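You operate a simulated robot arm through the tools that you are given. There is no shell and no other tool.

You run a simulated robot arm. Do the job below in one go: nothing can be reset, and whatever is moved stays where it is left.

Task
Put things in order on the bench end of the black table. At the end: the black hub stands where the white test card stood; the white test card stands on top of the flat black case; the blue pin stands where the black hub stood; the red pin stands where the blue pin stood; whatever was shut is shut again. Leave all else as you found it, and nothing knocked over.
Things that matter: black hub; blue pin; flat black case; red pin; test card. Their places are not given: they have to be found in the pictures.

Only the result counts: the job must be done as asked and must still hold three seconds after the hand-in. Knocking over, shifting, dropping, spilling or breaking anything else fails it.

Robot
A 6-joint arm with a two-finger parallel gripper, fixed in place. Base frame: the origin is at the foot of the arm, x ahead of it, y to its left, z up; the work surface is at about z = 0. Units: mm, rad, N and s.
With the tool pointing down near the work surface it reaches from about 160 to 420 mm from the base axis. Its first joint turns from -1.152 to 1.152 rad. Payload 1.57 kg.
Tool frame: the origin (TCP) lies between the finger pads and is the grasp point; the fingertips stand 30 mm ahead of it; z points along the fingers, y is the line along which they close. Largest opening 80 mm; finger width 17, thickness 12; the body of the gripper, 40 by 82 mm, starts 80 mm behind the TCP.
Orientation is that of the tool frame in the base frame, as a unit quaternion [x, y, z, w]. With the fingers straight down and closing along the base's y, the tool's x points along the base's -x, its y along +y and its z along -z.

Tools
- The arm moves only by the tool move_arm. Its arguments are lists of equal length, an entry for each row: "linear": the shift along the tool's x, y, z in cm, a list of three; "rotation": the turn, a rotation vector about the tool's x, y, z in degrees, a list of three; "claw": the gripper command, from -1 (shut) to 1 (fully open), values between in proportion. In form: {"linear": [[tx, ty, tz], ...], "rotation": [[wx, wy, wz], ...], "claw": [claw, ...]}. A call has 1 to 20 rows; each row is the pose to reach, as a shift and turn from the pose commanded when the call began, along the tool's axes at that moment. A row lasts 0.2 s, in which the tool goes at most 50 mm and 0.15 rad; a call with a longer step from one row to the next is refused whole, and so is a gripper value outside its range. Where a pose cannot be reached the arm comes as near as it can. A force on the tool above 40 N (or 10 N above the force at the start of the call, whichever is more), or a blocked arm, ends the call early, and 0.2 s more pass. The fingers move at their own pace (about 153 mm/s each) and stop on an object; they squeeze with about 29 N. The grip force told is the motor's: it shows also when the fingers shut on nothing. Time passes only in rows, and 0.2 s behind the last, so rows that repeat a pose let the fingers close. It gives the time, the measured TCP pose, the force on the tool (base axes), the opening and the grip force at its end, in the units of the frame above (readings bear some noise), with the torque about the TCP (base axes, N m) and any sound that the robot's microphone picked up, and new pictures: "views" is both (left out), scene, wrist or none.
- Cameras (640 x 400 px; columns grow to the right, rows downward): "scene" is fixed at [45.3, -323.4, 420.4]; the picture's right is [0.85, -0.52, 0.00], its down [-0.31, -0.52, -0.80] and it looks along [0.41, 0.68, -0.61] (base axes); focal length 248 px, centre (320, 200). "wrist" rides on the gripper at [72, -7, -122] in the tool frame; the picture's right is [0.09, 1.00, 0.00], its down [-0.84, 0.08, -0.54] and it looks along [-0.54, 0.05, 0.84] (tool axes); focal length 238 px, centre (320, 200).
- pixel_to_xyz(camera, pixels): for up to 12 pixels [column, row] of the newest picture of that camera ("zoom" is the newest enlarged one), the place [x, y, z] in the base frame of the surface seen there, good to about 3 mm. The clock stands still meanwhile.
- enlarge(camera, box): a new picture of the part [left, top, right, bottom] of that camera's present view, enlarged. The clock stands still meanwhile.
- finish_job(): hands the job in; it is judged then, once.

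Unless the task says otherwise, let go and move clear before handing in.

The tools are called after "Request:" as name(argument=value, ...) on one line, values as JSON. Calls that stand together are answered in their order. move_arm: Moves the arm, as the interface text tells. Its arguments: {"type":"object","properties":{"linear":{"type":"array","items":{"type":"array","items":{"type":"number"}}},"rotation":{"type":"array","items":{"type":"array","items":{"type":"number"}}},"claw":{"type":"array","items":{"type":"number"}},"views":{"type":"string","enum":["both","scene","wrist","none"]}},"required":["linear","rotation","claw"]} The other tools are called the same way: pixel_to_xyz (camera, pixels) gives the place of the surface under pixels of a picture; enlarge (camera, box) takes an enlarged picture of a part of a camera's view; finish_job () hands the job in.

At the start:

```text
clock: 0.0
eef_pos: [258.8, -3.7, 226.5]
orientation: [-0.001, 1.0, 0.0, 0.001]
wrist_force: [0.7, -0.5, -0.6]
wrist_torque: [0.04, -0.01, 0.01]
width: 80.0
grasp_force: 0.0
```

scene: 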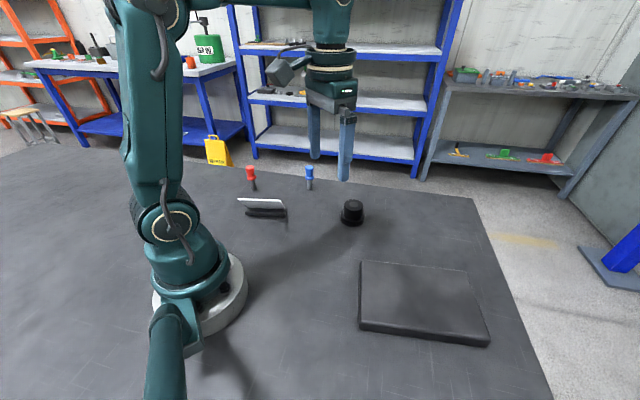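
wrist: 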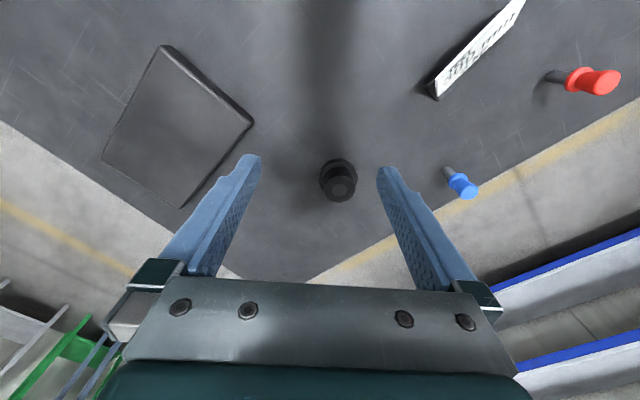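

The scene shows the red pin near (251,177), blue pin near (309,176), test card near (262,206), hub near (352,212) and flat case near (422,302). I'll enlarge these areas to see the details.

Request:
enlarge(camera="scene", box=[220, 150, 390, 256])

Request:
pixel_to_xyz(camera="scene", pixels=[[250, 169], [252, 180], [254, 189], [309, 168], [309, 178], [310, 189], [352, 205], [352, 222], [240, 200], [283, 207], [247, 215], [286, 216]])

Request:
pixel_to_xyz(camera="wrist", pixels=[[339, 188], [328, 168], [432, 95], [520, 3], [600, 82], [560, 77], [464, 188], [450, 172], [165, 45], [253, 122], [182, 207], [102, 160]])

```text
3.76 times, centred on (305, 203) of scene
```

zoom: 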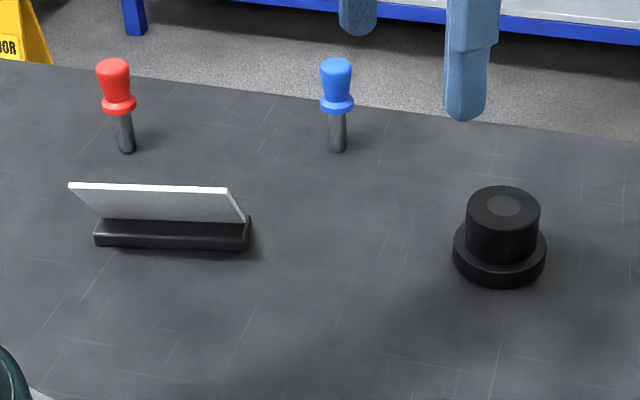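

```text
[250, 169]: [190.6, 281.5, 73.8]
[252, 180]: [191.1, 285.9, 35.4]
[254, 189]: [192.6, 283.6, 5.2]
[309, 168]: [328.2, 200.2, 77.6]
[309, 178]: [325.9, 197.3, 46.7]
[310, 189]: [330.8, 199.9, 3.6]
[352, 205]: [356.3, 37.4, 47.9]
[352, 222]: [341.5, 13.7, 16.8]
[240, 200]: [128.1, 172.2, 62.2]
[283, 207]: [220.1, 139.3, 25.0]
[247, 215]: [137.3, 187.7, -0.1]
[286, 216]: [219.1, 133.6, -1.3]
```

```text
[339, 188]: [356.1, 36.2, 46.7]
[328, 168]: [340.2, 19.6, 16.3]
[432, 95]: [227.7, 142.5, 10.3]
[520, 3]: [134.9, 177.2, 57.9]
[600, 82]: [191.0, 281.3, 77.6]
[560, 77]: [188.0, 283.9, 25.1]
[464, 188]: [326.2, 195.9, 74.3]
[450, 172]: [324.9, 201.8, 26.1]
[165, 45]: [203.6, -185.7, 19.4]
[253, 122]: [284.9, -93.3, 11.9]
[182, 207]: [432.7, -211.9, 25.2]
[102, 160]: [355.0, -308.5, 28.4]
```

The zoom shows both pins standing on their shafts, the card leaning in a black foot, and the hub as a stepped cylinder. I'll enlarge the case and the wrist picture next to see whether anything is shut or has a lid.

Request:
enlarge(camera="scene", box=[340, 240, 500, 360])

Request:
enlarge(camera="wrist", box=[80, 20, 280, 220])

Request:
enlarge(camera="wrist", box=[400, 0, 640, 150])

Request:
enlarge(camera="wrist", box=[280, 130, 500, 240])

```text
3.33 times, centred on (420, 300) of scene
```

zoom: 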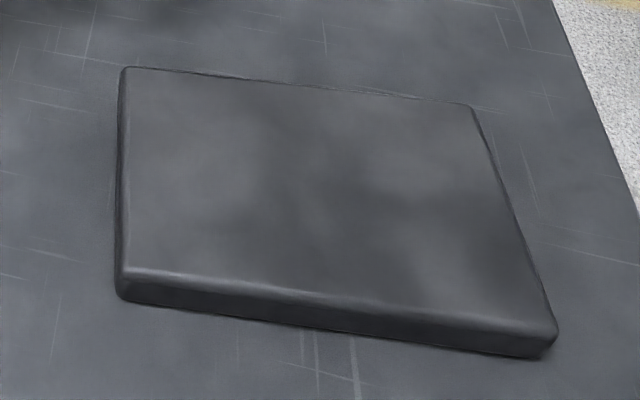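

```text
2.00 times, centred on (180, 120) of wrist
```

zoom: 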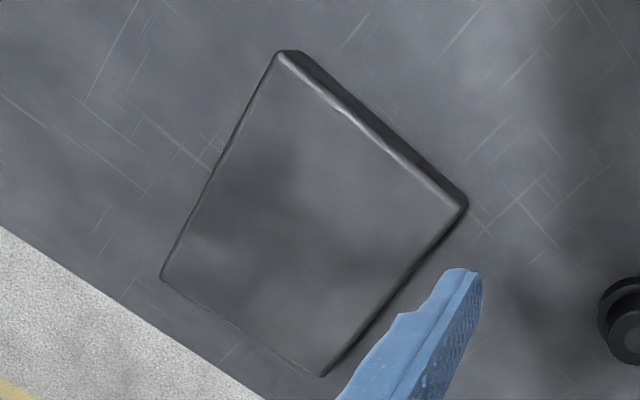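

```text
2.67 times, centred on (520, 75) of wrist
```

zoom: 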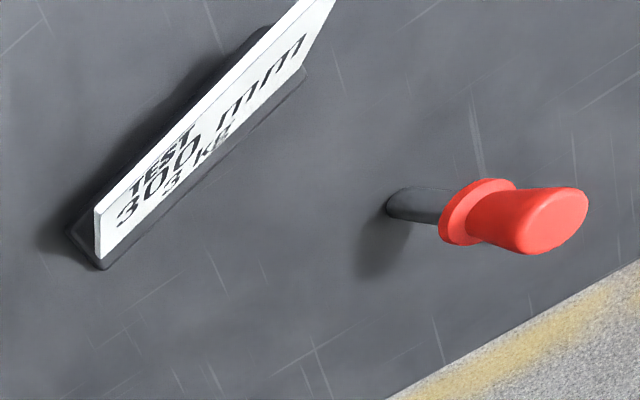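

```text
2.91 times, centred on (390, 185) of wrist
```

zoom: 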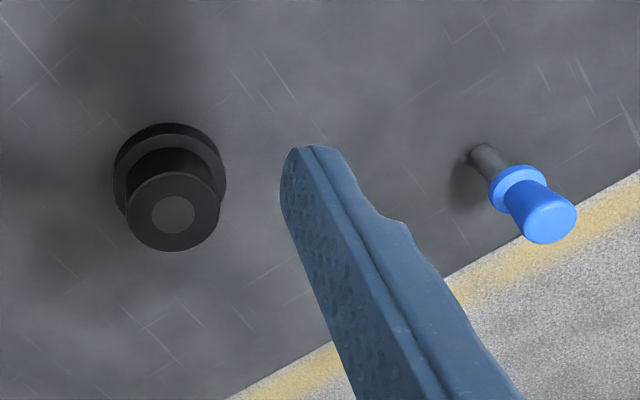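

Everything sits clear at heights under 80 mm, and the card's foot runs roughly from (137,188) to (219,134). I'll move above the card with the tool turned about 33° so the fingers close across it, and look from there.

Request:
move_arm(linear=[[1.3, 2.7, 0.3], [2.6, 5.4, 0.6], [3.9, 8.1, 0.9], [5.2, 10.8, 1.2], [6.5, 13.5, 1.5], [7.8, 16.2, 1.8], [7.8, 16.2, 1.8]], rotation=[[0, 0, 5.5], [0, 0, 11], [0, 0, 16.5], [0, 0, 22], [0, 0, 28], [0, 0, 33.4], [0, 0, 33.4]], claw=[1, 1, 1, 1, 1, 1, 1])

```text
clock: 1.6
eef_pos: [179.7, 158.7, 207.5]
orientation: [0.288, 0.958, 0.001, 0.002]
wrist_force: [0.4, -0.8, 0.0]
wrist_torque: [-0.03, 0.02, -0.01]
width: 80.0
grasp_force: 0.1
```

scene: 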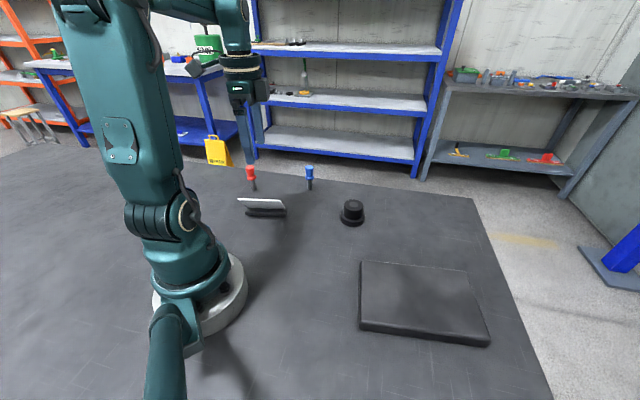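
wrist: 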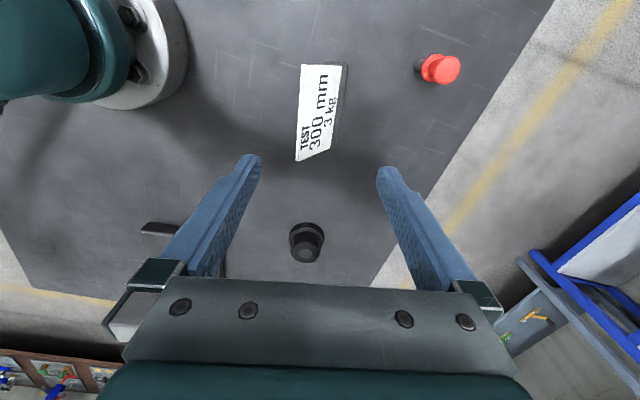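

The wrist picture shows the card at (315,112) leaning left over its foot, with the text face up. I'll enlarge it and measure its points.

Request:
enlarge(camera="wrist", box=[270, 50, 370, 175])

Request:
pixel_to_xyz(camera="wrist", pixels=[[303, 66], [297, 158], [327, 67], [326, 150], [346, 66], [340, 130], [346, 72], [334, 146], [315, 110], [340, 100], [300, 110], [325, 110]])

Request:
pixel_to_xyz(camera="wrist", pixels=[[306, 255], [306, 240], [293, 240], [321, 240], [440, 69], [421, 68], [310, 165], [350, 66]])

```text
3.20 times, centred on (320, 112) of wrist
```

zoom: 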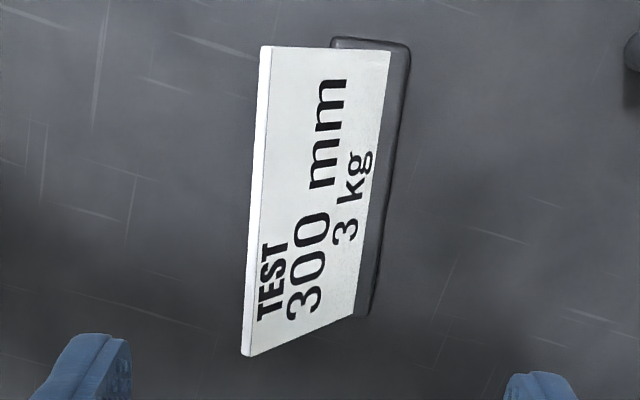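

```text
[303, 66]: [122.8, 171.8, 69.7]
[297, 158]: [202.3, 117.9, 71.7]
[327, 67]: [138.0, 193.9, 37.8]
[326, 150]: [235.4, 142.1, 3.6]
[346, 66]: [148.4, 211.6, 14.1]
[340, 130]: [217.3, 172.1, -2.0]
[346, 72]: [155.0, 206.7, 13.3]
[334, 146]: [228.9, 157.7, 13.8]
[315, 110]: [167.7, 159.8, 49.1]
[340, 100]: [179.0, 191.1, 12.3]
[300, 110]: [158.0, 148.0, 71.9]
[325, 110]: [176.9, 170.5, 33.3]
```

```text
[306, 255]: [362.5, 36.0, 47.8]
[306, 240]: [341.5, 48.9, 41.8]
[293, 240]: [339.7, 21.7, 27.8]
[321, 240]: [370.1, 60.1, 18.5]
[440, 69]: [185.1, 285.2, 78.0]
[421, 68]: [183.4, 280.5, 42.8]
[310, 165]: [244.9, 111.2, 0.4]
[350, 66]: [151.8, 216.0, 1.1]
```

The card's panel leans about 38° toward the robot, with its top edge at z≈71 and its foot about 26 mm wide. I'll measure more points on the panel and foot to fit the plane accurately.

Request:
pixel_to_xyz(camera="zoom", pixels=[[275, 60], [275, 200], [262, 335], [300, 120], [300, 320], [330, 70], [330, 220], [330, 310], [370, 60], [365, 120], [355, 230], [350, 300]])

Request:
pixel_to_xyz(camera="zoom", pixels=[[265, 50], [253, 200], [245, 350], [398, 60], [390, 150], [380, 230], [370, 290], [338, 41], [400, 44], [404, 60], [386, 60], [384, 53]])

```text
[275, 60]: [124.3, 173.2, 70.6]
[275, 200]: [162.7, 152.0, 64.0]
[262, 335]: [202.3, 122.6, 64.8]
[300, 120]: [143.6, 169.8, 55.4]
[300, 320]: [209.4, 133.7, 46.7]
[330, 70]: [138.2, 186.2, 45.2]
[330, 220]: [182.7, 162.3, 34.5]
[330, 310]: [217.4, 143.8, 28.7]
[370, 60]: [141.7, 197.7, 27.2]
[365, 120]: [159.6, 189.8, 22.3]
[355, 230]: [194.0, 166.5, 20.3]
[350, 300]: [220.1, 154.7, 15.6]
```

```text
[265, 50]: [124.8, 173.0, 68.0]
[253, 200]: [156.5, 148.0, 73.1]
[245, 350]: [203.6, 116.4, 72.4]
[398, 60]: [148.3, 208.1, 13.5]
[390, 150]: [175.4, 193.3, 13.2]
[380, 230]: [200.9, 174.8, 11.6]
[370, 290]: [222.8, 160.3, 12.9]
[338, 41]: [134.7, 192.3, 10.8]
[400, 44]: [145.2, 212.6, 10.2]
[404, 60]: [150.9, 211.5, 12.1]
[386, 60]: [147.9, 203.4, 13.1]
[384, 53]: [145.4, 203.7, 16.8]
```

The panel fit gives a lean of about 35° from vertical, with the top edge at z≈72, n≈210. Vertical fingers can't grip it cleanly, so I'll tilt the tool 35° to line up with the panel and check from height that this pose can be reached.

Request:
move_arm(linear=[[0.1, -0.8, 0.6], [0.2, -1.6, 1.2], [0.3, -2.4, 1.8], [0.4, -3.2, 2.4], [0.5, -4.0, 3.0], [0.6, -4.7, 3.7], [0.6, -4.7, 3.7]], rotation=[[-6, 0, 0], [-12, 0, 0], [-18, 0, 0], [-24, 0, 0], [-30, 0, 0], [-35.3, 0, 0], [-35.3, 0, 0]], claw=[1, 1, 1, 1, 1, 1, 1])

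```text
clock: 3.2
eef_pos: [148.8, 123.0, 170.7]
orientation: [0.272, 0.913, 0.291, 0.088]
wrist_force: [-0.8, 0.0, 0.2]
wrist_torque: [-0.02, 0.0, -0.02]
width: 80.0
grasp_force: 0.1
```

scene: 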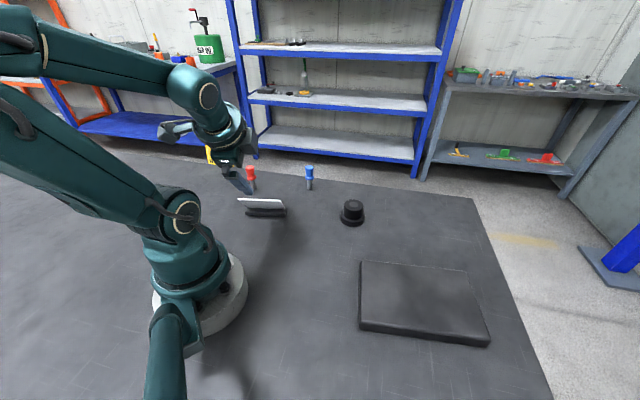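
wrist: 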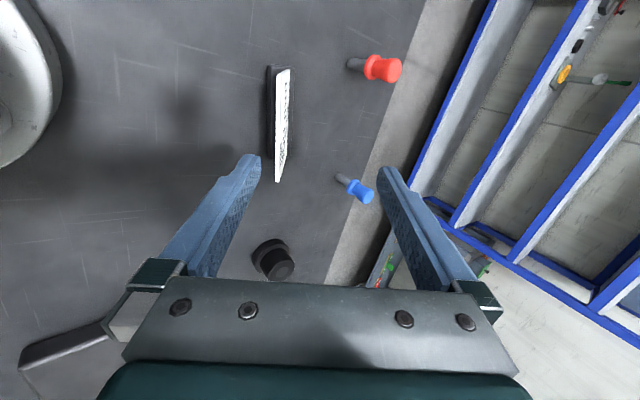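

The tilted pose was reached exactly, and the panel's edge now lines up with the fingers at column ~283. I'll lower straight down so the panel centres between the open fingers, with the tips still short of its top edge, then check.

Request:
move_arm(linear=[[0, -0.97, 1.37], [0, -1.94, 2.74], [0, -2.9, 4.1], [0, -3.87, 5.47], [0, -3.87, 5.47]], rotation=[[0, 0, 0], [0, 0, 0], [0, 0, 0], [0, 0, 0], [0, 0, 0]], claw=[1, 1, 1, 1, 1])

```text
clock: 4.4
eef_pos: [177.5, 128.0, 109.6]
orientation: [0.274, 0.913, 0.29, 0.088]
wrist_force: [0.5, -0.5, 0.3]
wrist_torque: [-0.01, -0.03, -0.06]
width: 79.9
grasp_force: 0.0
out of reach, approached as far as the arm can: row 1, 2, 3, 4, 5
```

scene: 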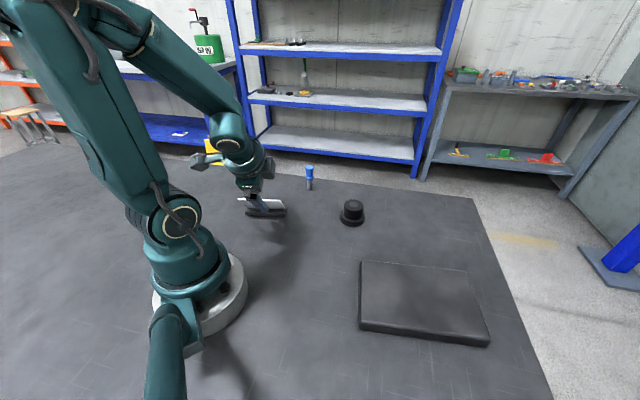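
wrist: 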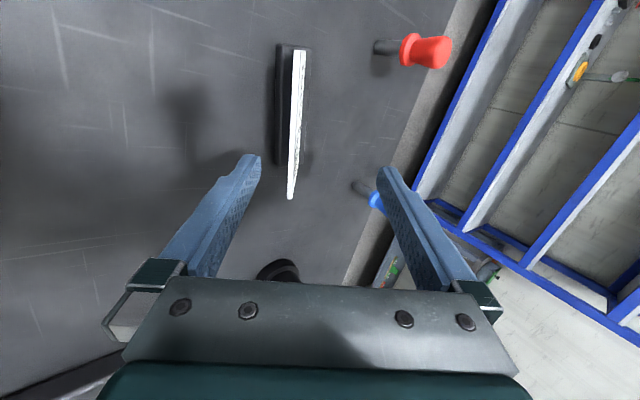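

The lower pose is out of reach (the arm stopped at 177,128,110 because the wrist gets too close to the base). I'll back up first, then roll the approach within the panel's plane so the wrist sits further out.

Request:
move_arm(linear=[[0, 1.0, -1.4], [0, 2.0, -2.8], [0, 2.9, -4.1], [0, 3.87, -5.47], [0, 3.87, -5.47]], rotation=[[0, 0, 0], [0, 0, 0], [0, 0, 0], [0, 0, 0], [0, 0, 0]], claw=[1, 1, 1, 1, 1], views="none")

```text
clock: 5.6
eef_pos: [176.6, 127.1, 176.9]
orientation: [0.273, 0.913, 0.291, 0.088]
wrist_force: [-0.1, 0.3, 0.5]
wrist_torque: [0.0, 0.02, -0.01]
width: 80.1
grasp_force: 0.1
```

The commanded pose follows the reached one. Next I'll roll the tool 35° about its closing axis, so the wrist moves sideways along the card, while shifting to a point above the new pre-grasp.

Request:
move_arm(linear=[[-0.3, -0.4, 0.08], [-0.6, -0.8, 0.16], [-0.9, -1.2, 0.24], [-1.3, -1.6, 0.32], [-1.6, -2.0, 0.4], [-1.89, -2.28, 0.47], [-1.89, -2.28, 0.47]], rotation=[[0, 6, 0], [0, 12, 0], [0, 18, 0], [0, 24, 0], [0, 30, 0], [0, 35, 0], [0, 35, 0]], claw=[1, 1, 1, 1, 1, 1, 1])

```text
clock: 7.2
eef_pos: [183.2, 104.6, 162.0]
orientation: [0.172, 0.897, 0.361, -0.191]
wrist_force: [-0.5, 0.2, 1.0]
wrist_torque: [-0.01, 0.01, 0.0]
width: 79.9
grasp_force: 0.1
```

scene: 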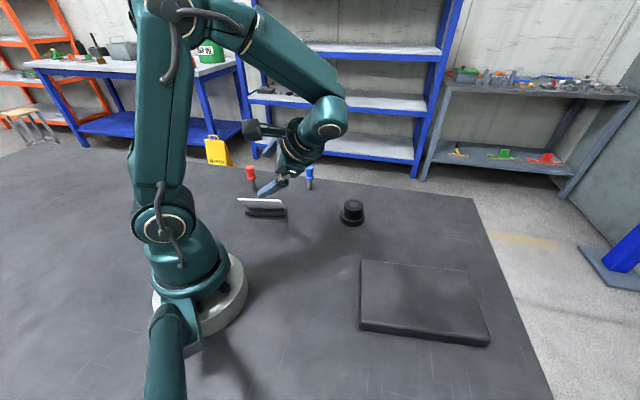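
wrist: 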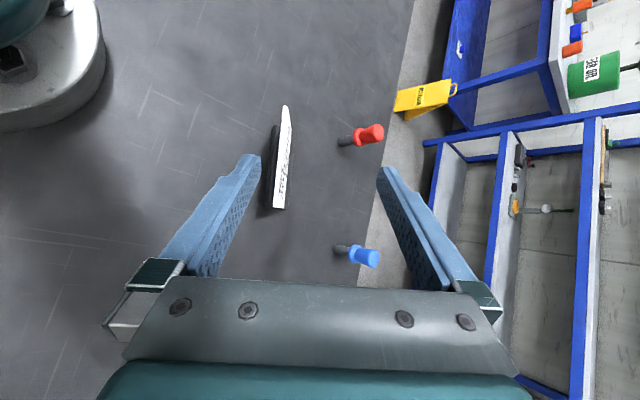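

This pose was reached without trouble: the panel is edge-on at column ~281 next to the left finger. I'll lower straight down 62 mm so the panel lies midway between the fingers.

Request:
move_arm(linear=[[-0.58, -0.72, 0.83], [-1.16, -1.44, 1.66], [-1.74, -2.17, 2.48], [-2.32, -2.89, 3.31], [-2.9, -3.61, 4.14], [-2.9, -3.61, 4.14]], rotation=[[0, 0, 0], [0, 0, 0], [0, 0, 0], [0, 0, 0], [0, 0, 0], [0, 0, 0]], claw=[1, 1, 1, 1, 1, 1])

```text
clock: 8.6
eef_pos: [181.6, 104.1, 97.5]
orientation: [0.173, 0.897, 0.36, -0.19]
wrist_force: [0.2, 0.0, 1.2]
wrist_torque: [-0.02, -0.04, 0.0]
width: 80.0
grasp_force: 0.0
```

scene: 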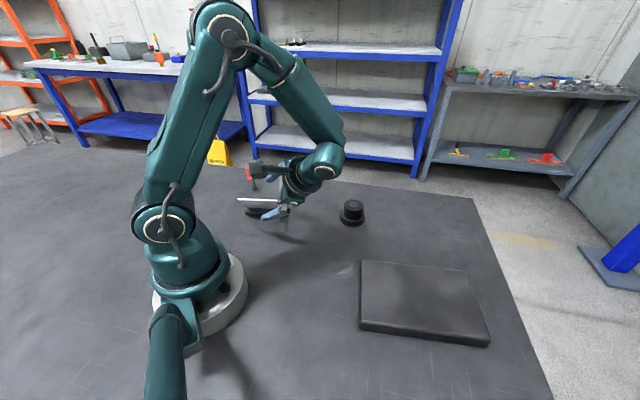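
wrist: 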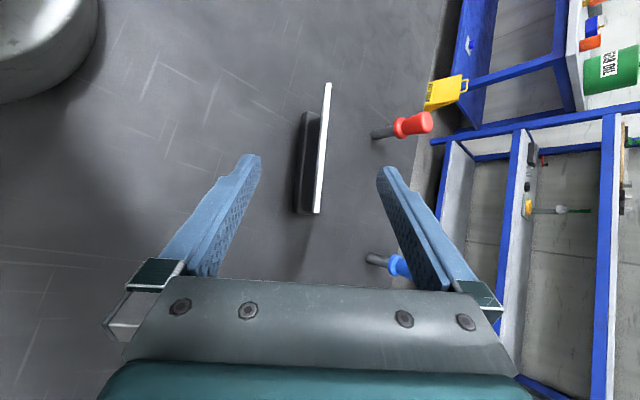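

The panel is now edge-on between the fingers, from (327,84) to (317,212). I'll measure its edge exactly, to centre it before sliding in.

Request:
enlarge(camera="wrist", box=[260, 70, 380, 230])

Request:
pixel_to_xyz(camera="wrist", pixels=[[327, 86], [325, 110], [323, 135], [321, 160], [319, 185], [317, 208], [328, 100], [322, 150], [303, 115], [299, 200], [317, 118], [297, 210]])

```text
2.50 times, centred on (320, 150) of wrist
```

zoom: 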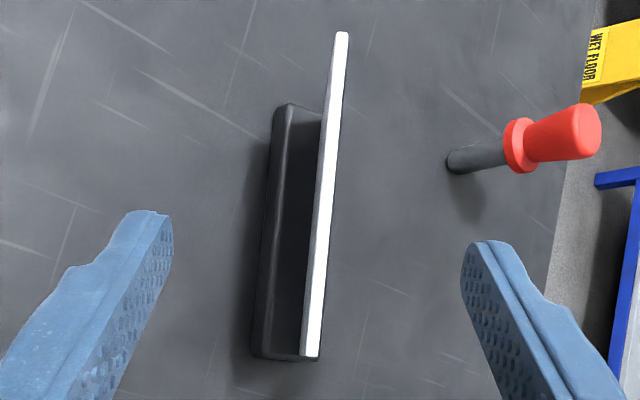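

```text
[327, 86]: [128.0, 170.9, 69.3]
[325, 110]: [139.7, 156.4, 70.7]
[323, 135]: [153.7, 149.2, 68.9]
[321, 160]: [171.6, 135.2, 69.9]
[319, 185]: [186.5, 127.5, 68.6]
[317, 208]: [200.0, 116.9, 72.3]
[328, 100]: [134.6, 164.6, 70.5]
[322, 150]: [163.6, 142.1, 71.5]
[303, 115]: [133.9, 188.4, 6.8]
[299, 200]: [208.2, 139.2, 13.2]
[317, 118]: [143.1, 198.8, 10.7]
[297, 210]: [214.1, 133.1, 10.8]
```

The top edge lies about 2 mm to the +y side of the tool's mid-plane. I'll narrow the fingers to ~36 mm so the lower one clears the bench, shift 2 mm, and slide 70 mm along the panel.

Request:
move_arm(linear=[[0, 0.1, 0], [0, 0.2, 0], [0, 0.2, 1.4], [0, 0.2, 2.8], [0, 0.2, 4.2], [0, 0.2, 5.6], [0, 0.2, 6.8], [0, 0.2, 6.8]], rotation=[[0, 0, 0], [0, 0, 0], [0, 0, 0], [0, 0, 0], [0, 0, 0], [0, 0, 0], [0, 0, 0], [0, 0, 0]], claw=[-0.1, -0.1, -0.1, -0.1, -0.1, -0.1, -0.1, -0.1])

```text
clock: 10.4
eef_pos: [167.1, 153.9, 54.3]
orientation: [0.173, 0.897, 0.359, -0.19]
wrist_force: [0.4, 0.2, 0.1]
wrist_torque: [0.01, 0.02, 0.03]
width: 35.6
grasp_force: 0.0
```

scene: 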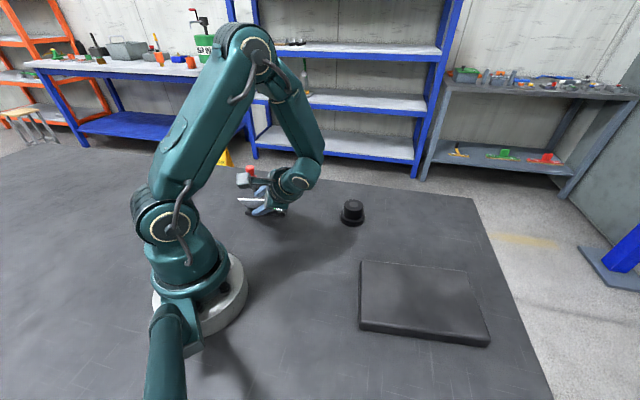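
wrist: 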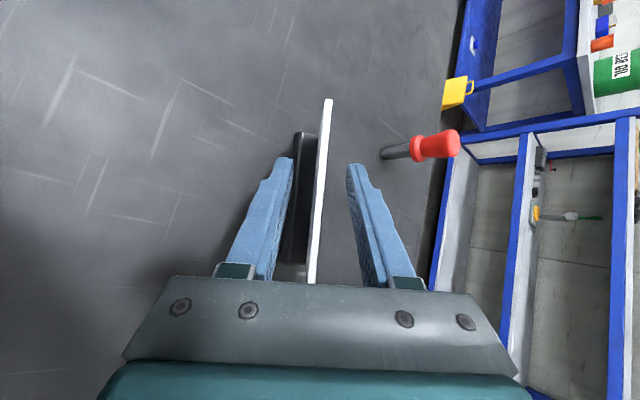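

The panel is centred between the fingers near (318,180), with no contact forces. I'll close on it gently.

Request:
move_arm(linear=[[0, 0, 0], [0, 0, 0], [0, 0, 0], [0, 0, 0]], rotation=[[0, 0, 0], [0, 0, 0], [0, 0, 0], [0, 0, 0]], claw=[-0.7, -0.8, -1, -1])

```text
clock: 11.4
eef_pos: [167.9, 154.7, 53.4]
orientation: [0.173, 0.897, 0.36, -0.191]
wrist_force: [0.3, 0.8, 0.4]
wrist_torque: [-0.04, -0.01, 0.0]
width: 3.7
grasp_force: 24.6
```

scene: 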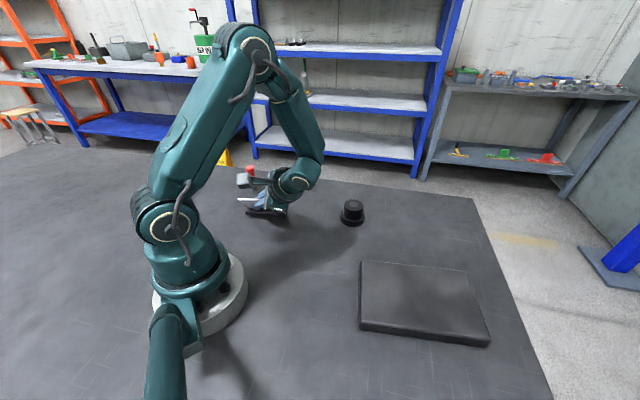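
wrist: 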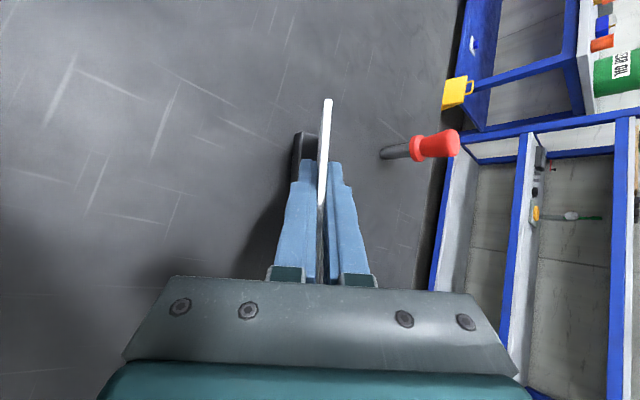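

The card is gripped (3.7 mm, 24.6 N). I'll lift it 40 mm straight up and check the load, and measure the case top from the scene picture at the same time.

Request:
move_arm(linear=[[0.47, 0.58, -0.67], [0.93, 1.16, -1.34], [1.4, 1.75, -2.0], [1.87, 2.33, -2.67], [1.87, 2.33, -2.67]], rotation=[[0, 0, 0], [0, 0, 0], [0, 0, 0], [0, 0, 0], [0, 0, 0]], claw=[-1, -1, -1, -1, -1])

Request:
pixel_to_xyz(camera="scene", pixels=[[380, 280], [420, 290], [450, 310], [400, 310], [430, 275], [362, 264], [464, 273], [486, 336], [362, 321], [372, 322], [487, 346], [360, 331]])

```text
clock: 12.6
eef_pos: [167.2, 151.9, 93.5]
orientation: [0.174, 0.897, 0.36, -0.19]
wrist_force: [-1.1, 1.0, -0.7]
wrist_torque: [-0.01, 0.02, -0.02]
width: 3.6
grasp_force: 23.9
```

scene: 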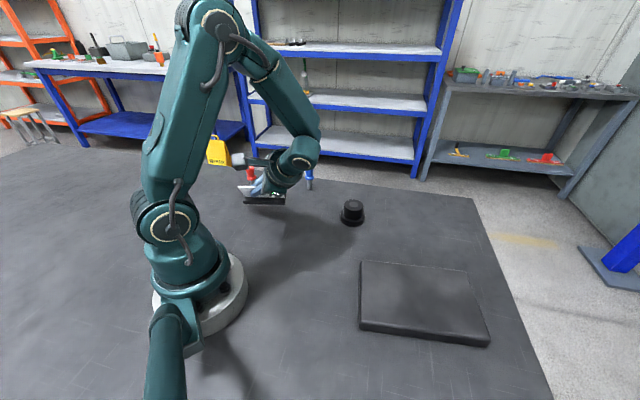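
wrist: 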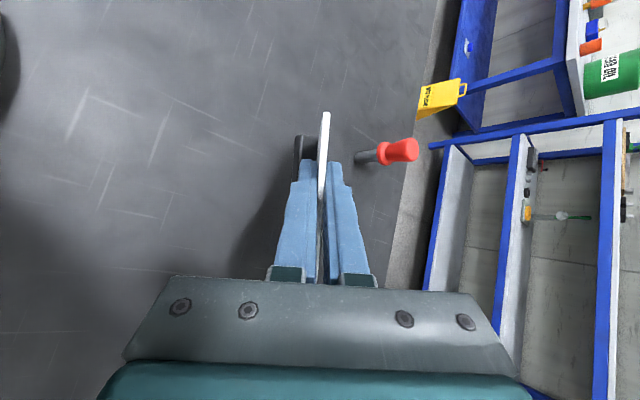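

```text
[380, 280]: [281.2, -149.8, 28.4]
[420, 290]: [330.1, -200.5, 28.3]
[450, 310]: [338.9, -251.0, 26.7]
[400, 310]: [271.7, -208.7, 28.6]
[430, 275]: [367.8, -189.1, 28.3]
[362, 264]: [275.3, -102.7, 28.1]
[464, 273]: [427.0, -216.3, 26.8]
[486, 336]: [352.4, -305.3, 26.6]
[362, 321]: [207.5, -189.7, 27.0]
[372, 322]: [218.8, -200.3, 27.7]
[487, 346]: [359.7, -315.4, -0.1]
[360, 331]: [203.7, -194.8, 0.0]
```

The card rides level in the grip (foot at about (265,201)), at roughly 0.1 kg, and the case top is flat at z≈28, centred near (316,-204). I'll lift higher and carry it over to the case while turning it -96° to line up with the case.

Request:
move_arm(linear=[[0.82, 1.02, -1.17], [1.64, 2.04, -2.34], [2.45, 3.05, -3.51], [3.27, 4.07, -4.68], [1.63, 2.965, -6.79], [-0.01, 1.86, -8.9], [-1.64, 0.755, -11.0], [-3.28, -0.35, -13.1], [-4.91, -1.455, -15.2], [-6.55, -2.56, -17.33], [-7.65, -4.07, -19.42], [-8.74, -5.58, -21.5], [-9.84, -7.09, -23.6], [-10.93, -8.6, -25.7], [-12.03, -10.1, -27.8], [-13.12, -11.6, -29.85], [-14.22, -13.14, -31.94], [-14.22, -13.14, -31.94]], rotation=[[0, 0, 0], [0, 0, 0], [0, 0, 0], [0, 0, 0], [-3.45, -4.3, 4.93], [-6.89, -8.6, 9.86], [-10.34, -12.9, 14.79], [-13.78, -17.2, 19.72], [-17.23, -21.5, 24.65], [-20.68, -25.8, 29.58], [-24.12, -30.1, 34.52], [-27.57, -34.4, 39.45], [-31.02, -38.7, 44.38], [-34.46, -43.0, 49.31], [-37.9, -47.3, 54.24], [-41.35, -51.6, 59.17], [-44.8, -55.9, 64.1], [-44.8, -55.9, 64.1]], claw=[-1, -1, -1, -1, -1, -1, -1, -1, -1, -1, -1, -1, -1, -1, -1, -1, -1, -1])

```text
clock: 16.4
eef_pos: [300.4, -187.9, 163.9]
orientation: [0.783, 0.471, 0.381, 0.143]
wrist_force: [0.3, 0.0, -1.2]
wrist_torque: [0.04, 0.03, 0.01]
width: 3.5
grasp_force: 24.7
```

scene: 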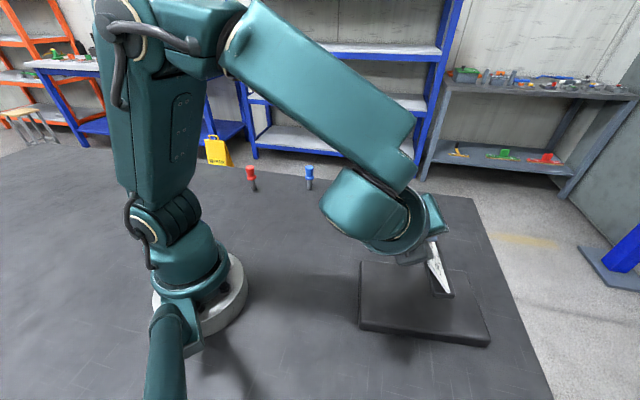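
wrist: 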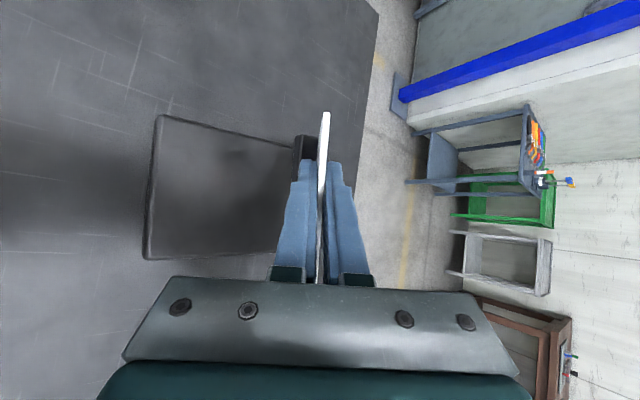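

The card is held over the case near (437,275) with no slip visible. I'll look closer and check where the foot will land.

Request:
enlarge(camera="scene", box=[350, 220, 500, 350])

Request:
pixel_to_xyz(camera="scene", pixels=[[432, 297], [453, 292], [446, 293], [430, 243], [444, 268], [440, 290]])

```text
3.08 times, centred on (425, 285) of scene
```

zoom: 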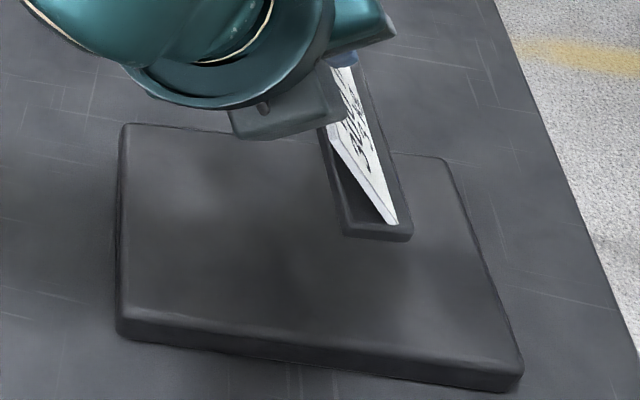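

```text
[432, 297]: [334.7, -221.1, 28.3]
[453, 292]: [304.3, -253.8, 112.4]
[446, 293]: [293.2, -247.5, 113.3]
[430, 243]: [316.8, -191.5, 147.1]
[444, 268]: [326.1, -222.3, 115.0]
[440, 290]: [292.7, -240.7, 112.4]
```

The card hangs level with its foot about centred over the case. I'll lower it 79 mm to just above the case top.

Request:
move_arm(linear=[[-0.74, -0.93, 1.07], [-1.48, -1.86, 2.14], [-2.22, -2.8, 3.21], [-2.96, -3.73, 4.28], [-3.65, -4.6, 5.29], [-3.65, -4.6, 5.29]], rotation=[[0, 0, 0], [0, 0, 0], [0, 0, 0], [0, 0, 0], [0, 0, 0], [0, 0, 0]], claw=[-1, -1, -1, -1, -1, -1])

```text
clock: 17.8
eef_pos: [303.2, -188.1, 89.4]
orientation: [0.781, 0.471, 0.385, 0.144]
wrist_force: [1.4, 6.8, 28.9]
wrist_torque: [-0.28, -0.14, 0.08]
width: 3.6
grasp_force: 25.0
```

scene: 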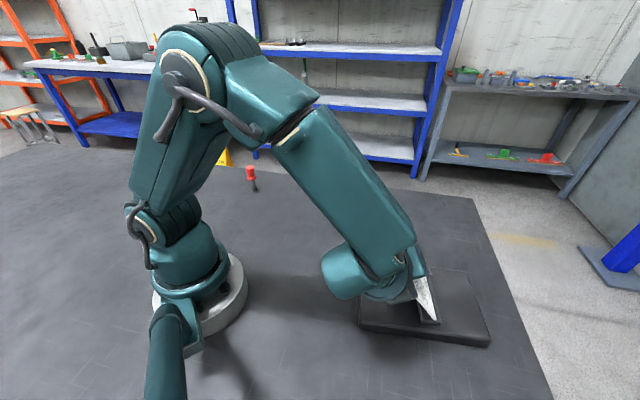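
wrist: 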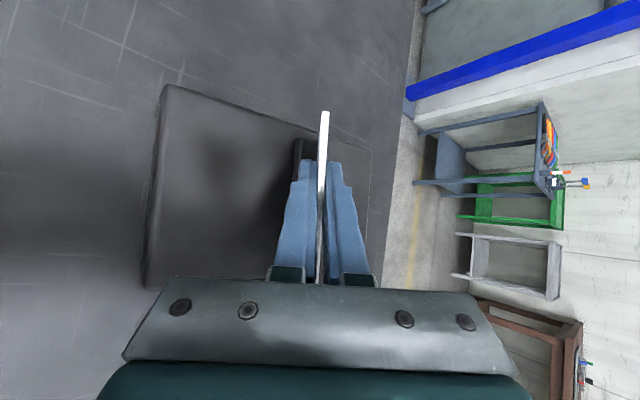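

The contact came early: 29 N upward at z=89.4 instead of ~82, so the card has probably slipped or tilted a few mm in the grip. I'll look closely before going further.

Request:
enlarge(camera="scene", box=[370, 240, 490, 350])

Request:
enlarge(camera="wrist", box=[250, 80, 390, 290])

```text
3.64 times, centred on (430, 295) of scene
```

zoom: 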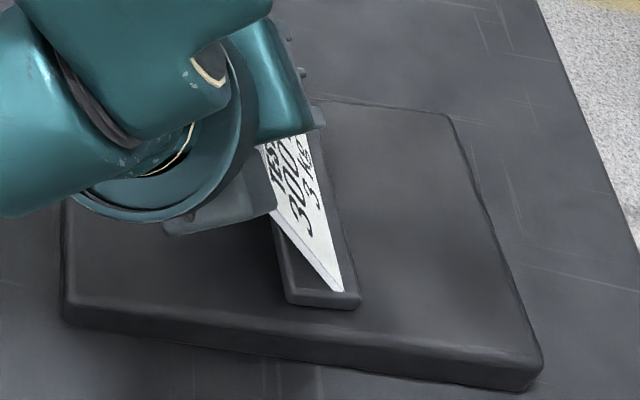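

```text
1.90 times, centred on (320, 185) of wrist
```

zoom: 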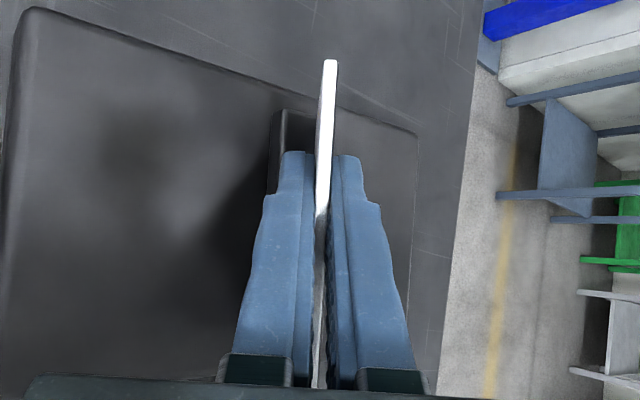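

The foot seems to touch at its near end around (431,322). I'll measure the foot's height along its length to get its tilt.

Request:
pixel_to_xyz(camera="scene", pixels=[[431, 320], [437, 316], [438, 309], [436, 303], [434, 295], [432, 287], [430, 280], [421, 312], [424, 316], [418, 304], [416, 300], [420, 323]])

Request:
pixel_to_xyz(camera="wrist", pixels=[[324, 114], [323, 125], [322, 140], [320, 170], [318, 220], [304, 142], [300, 150], [310, 142], [303, 165], [298, 180], [280, 200], [220, 180]])

```text
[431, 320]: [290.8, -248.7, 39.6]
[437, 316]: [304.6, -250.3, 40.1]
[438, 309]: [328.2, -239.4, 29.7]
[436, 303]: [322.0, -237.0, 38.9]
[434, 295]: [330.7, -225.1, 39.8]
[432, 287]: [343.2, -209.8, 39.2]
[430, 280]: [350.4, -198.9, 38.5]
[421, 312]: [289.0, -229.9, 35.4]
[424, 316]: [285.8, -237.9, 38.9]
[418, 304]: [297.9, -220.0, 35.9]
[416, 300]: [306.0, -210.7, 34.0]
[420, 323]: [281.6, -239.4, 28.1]
```

```text
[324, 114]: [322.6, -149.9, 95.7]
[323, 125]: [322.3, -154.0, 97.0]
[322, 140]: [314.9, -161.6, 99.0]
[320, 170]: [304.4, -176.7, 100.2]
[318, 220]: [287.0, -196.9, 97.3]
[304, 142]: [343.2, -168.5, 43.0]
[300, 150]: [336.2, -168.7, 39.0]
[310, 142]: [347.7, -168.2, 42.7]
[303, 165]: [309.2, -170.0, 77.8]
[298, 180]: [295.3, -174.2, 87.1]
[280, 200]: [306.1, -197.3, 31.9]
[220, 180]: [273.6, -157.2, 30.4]
```

The foot top reads 39–41 mm along its whole length, so the foot is level on the case (28 + 13); the panel simply slid about 8 mm in the grip. I'll ease the press by raising the tool about 4 mm before letting go.

Request:
move_arm(linear=[[0.1, 0.12, -0.13], [0.18, 0.23, -0.26], [0.18, 0.23, -0.26]], rotation=[[0, 0, 0], [0, 0, 0], [0, 0, 0]], claw=[-1, -1, -1], views="none")

```text
clock: 18.6
eef_pos: [301.0, -186.2, 89.9]
orientation: [0.783, 0.472, 0.38, 0.141]
wrist_force: [-0.2, -0.6, 1.5]
wrist_torque: [-0.17, 0.03, -0.02]
width: 3.6
grasp_force: 25.0
```

The press is down to 1.5 N. I'll open the fingers to ~24 mm without moving and check that the card stands.

Request:
move_arm(linear=[[0, 0, 0], [0, 0, 0], [0, 0, 0], [0, 0, 0]], rotation=[[0, 0, 0], [0, 0, 0], [0, 0, 0], [0, 0, 0]], claw=[-0.8, -0.6, -0.4, -0.4])

```text
clock: 19.6
eef_pos: [302.2, -187.1, 90.8]
orientation: [0.782, 0.471, 0.382, 0.144]
wrist_force: [-1.0, 0.4, -0.3]
wrist_torque: [-0.02, 0.0, -0.01]
width: 24.0
grasp_force: 0.1
```

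scene: 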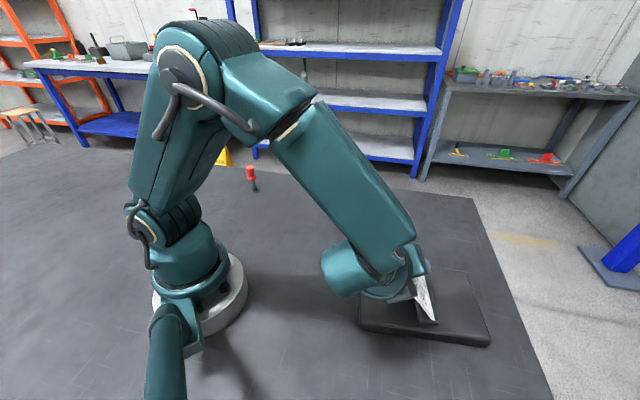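
wrist: 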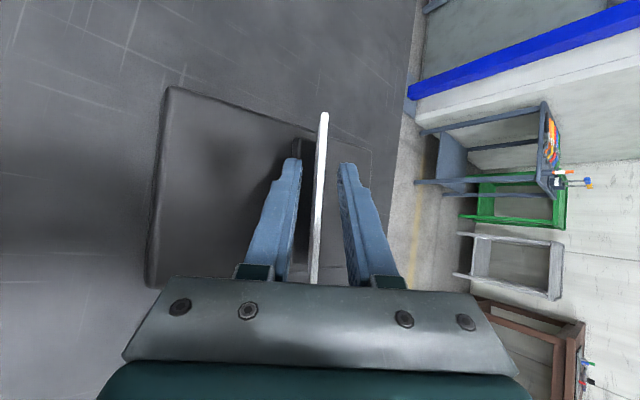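

The panel stands free between the open fingers at (320,180), with no forces. I'll withdraw straight back along the fingers 75 mm.

Request:
move_arm(linear=[[0, 0, -1.0], [0, 0, -2.5], [0, 0, -4.0], [0, 0, -5.5], [0, 0, -7.5], [0, 0, -7.5]], rotation=[[0, 0, 0], [0, 0, 0], [0, 0, 0], [0, 0, 0], [0, 0, 0], [0, 0, 0]], claw=[-0.4, -0.4, -0.4, -0.4, -0.4, -0.4])

```text
clock: 21.0
eef_pos: [248.2, -196.8, 140.4]
orientation: [0.782, 0.471, 0.382, 0.142]
wrist_force: [0.2, 0.1, 0.7]
wrist_torque: [0.01, -0.01, -0.04]
width: 23.8
grasp_force: 0.0
```

scene: 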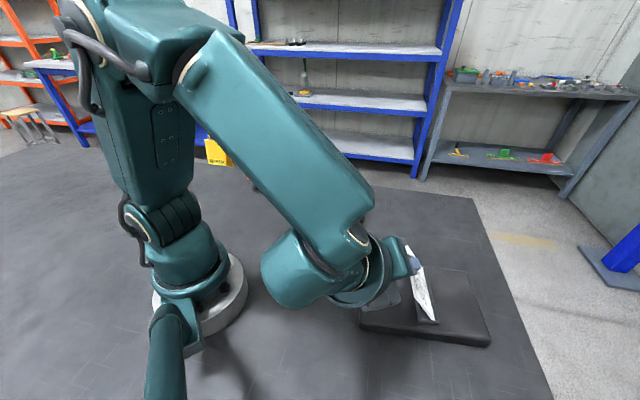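
wrist: 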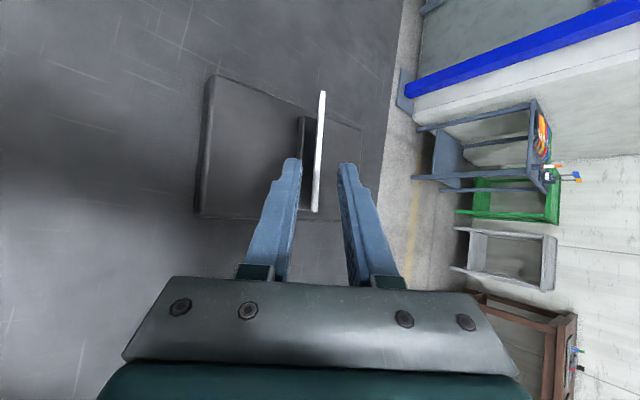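

The card stands alone on the case, with its edge at (320,150) in the wrist view. I'll rise 45 mm, then bring the tool back upright.

Request:
move_arm(linear=[[0.92, 1.16, -1.34], [1.85, 2.33, -2.68], [2.3, 2.9, -3.35], [2.3, 2.9, -3.35], [2.3, 2.9, -3.35], [2.3, 2.9, -3.35], [2.3, 2.9, -3.35], [2.3, 2.9, -3.35], [2.3, 2.9, -3.35], [2.3, 2.9, -3.35]], rotation=[[0, 0, 0], [0, 0, 0], [0, 0, 0], [6.25, -4.97, 0], [12.5, -9.93, 0], [18.75, -14.9, 0], [25.0, -19.87, 0], [31.25, -24.8, 0], [37.5, -29.8, 0], [37.5, -29.8, 0]], claw=[-0.4, -0.4, -0.4, -0.4, -0.4, -0.4, -0.4, -0.4, -0.4, -0.4])

```text
clock: 23.2
eef_pos: [246.8, -197.7, 190.8]
orientation: [0.857, 0.516, 0.0, 0.001]
wrist_force: [0.1, -0.3, -0.4]
wrist_torque: [0.0, -0.02, -0.02]
width: 24.2
grasp_force: 0.0
```

scene: 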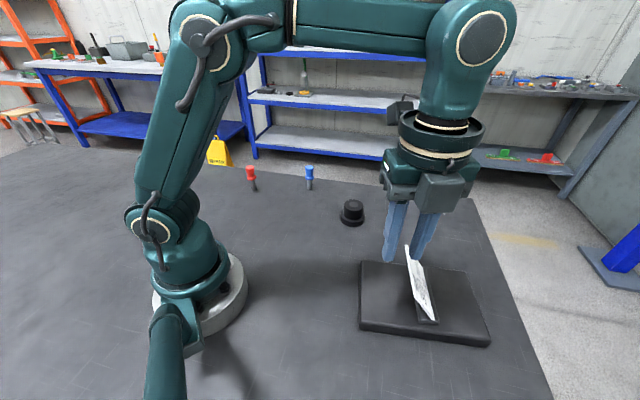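
wrist: 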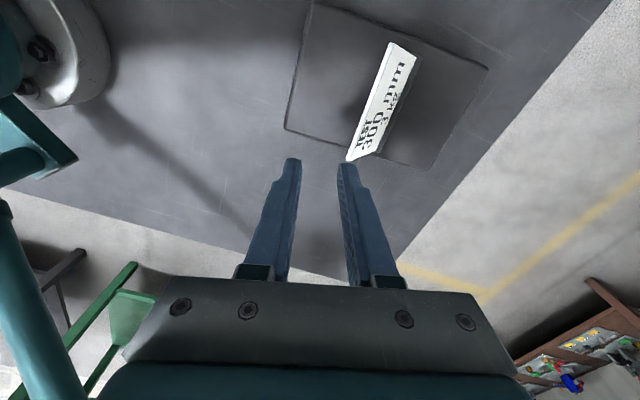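

The card stands upright on the case, seen at (422,285) in the scene and (377,105) in the wrist view. I'll move over the hub and turn the tool back to its natural heading with the fingers open.

Request:
move_arm(linear=[[1.72, -0.09, -0.07], [3.44, -0.18, -0.13], [5.16, -0.27, -0.2], [6.87, -0.36, -0.27], [8.59, -0.45, -0.33], [10.31, -0.54, -0.4], [12.03, -0.62, -0.47], [13.75, -0.71, -0.53], [15.47, -0.8, -0.6], [17.19, -0.89, -0.67], [18.91, -0.98, -0.73], [20.62, -1.07, -0.8], [22.34, -1.16, -0.87], [24.06, -1.25, -0.93], [25.78, -1.34, -1.0], [25.78, -1.34, -1.0]], rotation=[[0, 0, -7.87], [0, 0, -15.73], [0, 0, -23.6], [0, 0, -31.47], [0, 0, -39.33], [0, 0, -47.2], [0, 0, -55.07], [0, 0, -62.93], [0, 0, -70.8], [0, 0, -78.67], [0, 0, -86.53], [0, 0, -94.4], [0, 0, -102.27], [0, 0, -110.13], [0, 0, -118.0], [0, 0, -118.0]], claw=[-0.4, -0.4, -0.4, -0.4, -0.4, 0, 0, 0, 0.5, 0.5, 0.5, 0.5, 0.5, 0.5, 0.5, 0.5])

```text
clock: 26.6
eef_pos: [354.4, 36.2, 202.0]
orientation: [-0.002, 1.0, 0.0, 0.001]
wrist_force: [0.8, 0.4, 0.1]
wrist_torque: [0.02, 0.0, 0.01]
width: 59.9
grasp_force: 0.0
```

scene: 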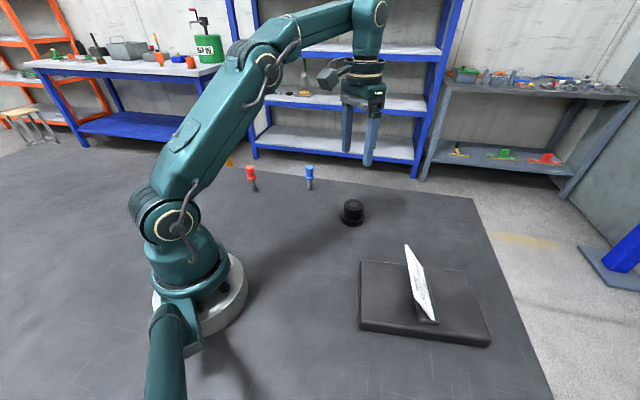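
wrist: 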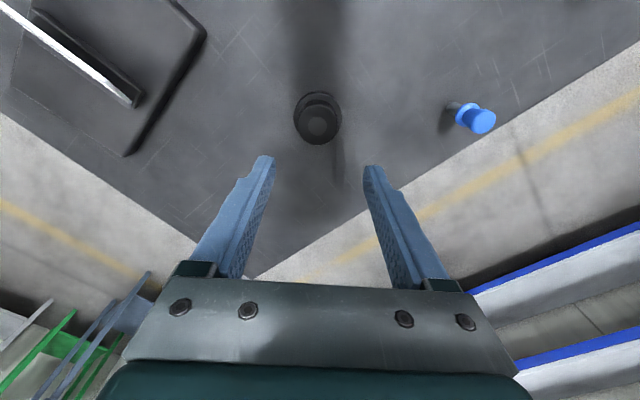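

Card and case are fine; the hub is at (318,118) in the wrist view. I'll enlarge the hub and measure its rim points for an accurate centre.

Request:
enlarge(camera="wrist", box=[280, 80, 360, 160])

Request:
pixel_to_xyz(camera="wrist", pixels=[[318, 123], [303, 123], [333, 123], [318, 109], [318, 137], [308, 112], [328, 112], [308, 134], [296, 118], [341, 118], [318, 95], [322, 100]])

Request:
pixel_to_xyz(camera="scene", pixels=[[352, 205], [343, 204], [361, 204], [352, 200], [352, 209], [341, 217], [363, 217], [352, 225], [352, 222], [352, 216]])

```text
5.00 times, centred on (320, 120) of wrist
```

zoom: 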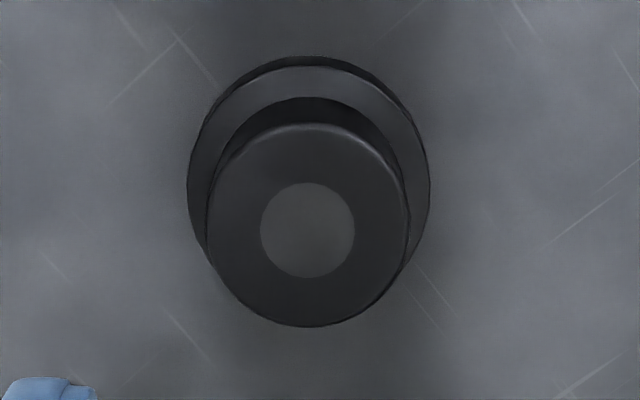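

```text
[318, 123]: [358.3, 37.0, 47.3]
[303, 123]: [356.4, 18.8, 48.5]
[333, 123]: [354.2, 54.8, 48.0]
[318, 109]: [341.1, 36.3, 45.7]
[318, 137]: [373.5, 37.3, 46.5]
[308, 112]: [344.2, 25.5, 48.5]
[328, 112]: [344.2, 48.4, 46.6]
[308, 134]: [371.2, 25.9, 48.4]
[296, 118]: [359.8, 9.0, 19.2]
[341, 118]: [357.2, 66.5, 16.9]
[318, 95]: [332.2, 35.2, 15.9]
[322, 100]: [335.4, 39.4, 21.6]
```

```text
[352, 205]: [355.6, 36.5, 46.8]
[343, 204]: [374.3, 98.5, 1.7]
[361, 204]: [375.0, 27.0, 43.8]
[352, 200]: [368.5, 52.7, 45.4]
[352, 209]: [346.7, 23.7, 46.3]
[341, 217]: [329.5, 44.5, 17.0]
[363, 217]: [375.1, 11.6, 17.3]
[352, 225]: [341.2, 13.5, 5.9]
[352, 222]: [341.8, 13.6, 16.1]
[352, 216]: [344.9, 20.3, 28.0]
```

The hub measures about 48 mm across on top, 62 mm at its flange, with the step at z≈17 and top at z≈47, centred near (359, 36.5). I'll open fully and come down to z≈100 to verify alignment.

Request:
move_arm(linear=[[-0.2, 0, 0.5], [-0.4, 0.03, 3.0], [-0.46, 0.03, 6.0], [-0.46, 0.03, 9.0], [-0.46, 0.03, 10.2], [-0.46, 0.03, 10.2]], rotation=[[0, 0, 0], [0, 0, 0], [0, 0, 0], [0, 0, 0], [0, 0, 0], [0, 0, 0]], claw=[1, 1, 1, 1, 1, 1])

```text
clock: 28.0
eef_pos: [360.5, 36.9, 99.5]
orientation: [-0.001, 1.0, 0.001, 0.002]
wrist_force: [-0.3, 0.0, -0.2]
wrist_torque: [0.01, 0.04, 0.0]
width: 80.1
grasp_force: 0.0
```

scene: 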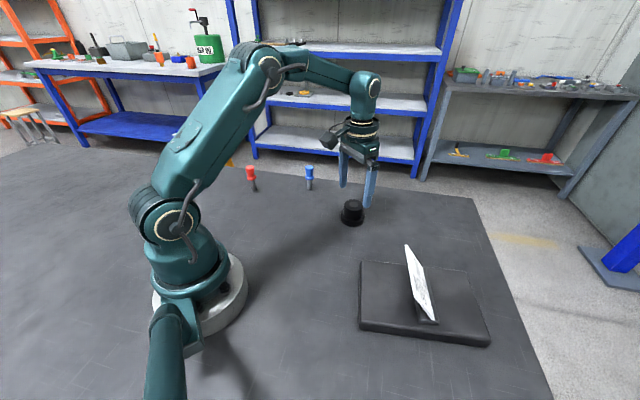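
wrist: 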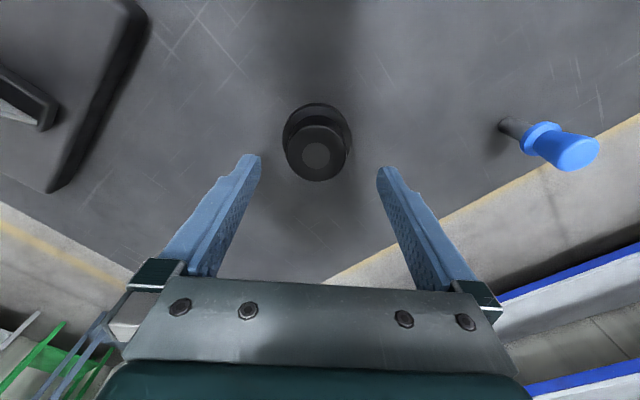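

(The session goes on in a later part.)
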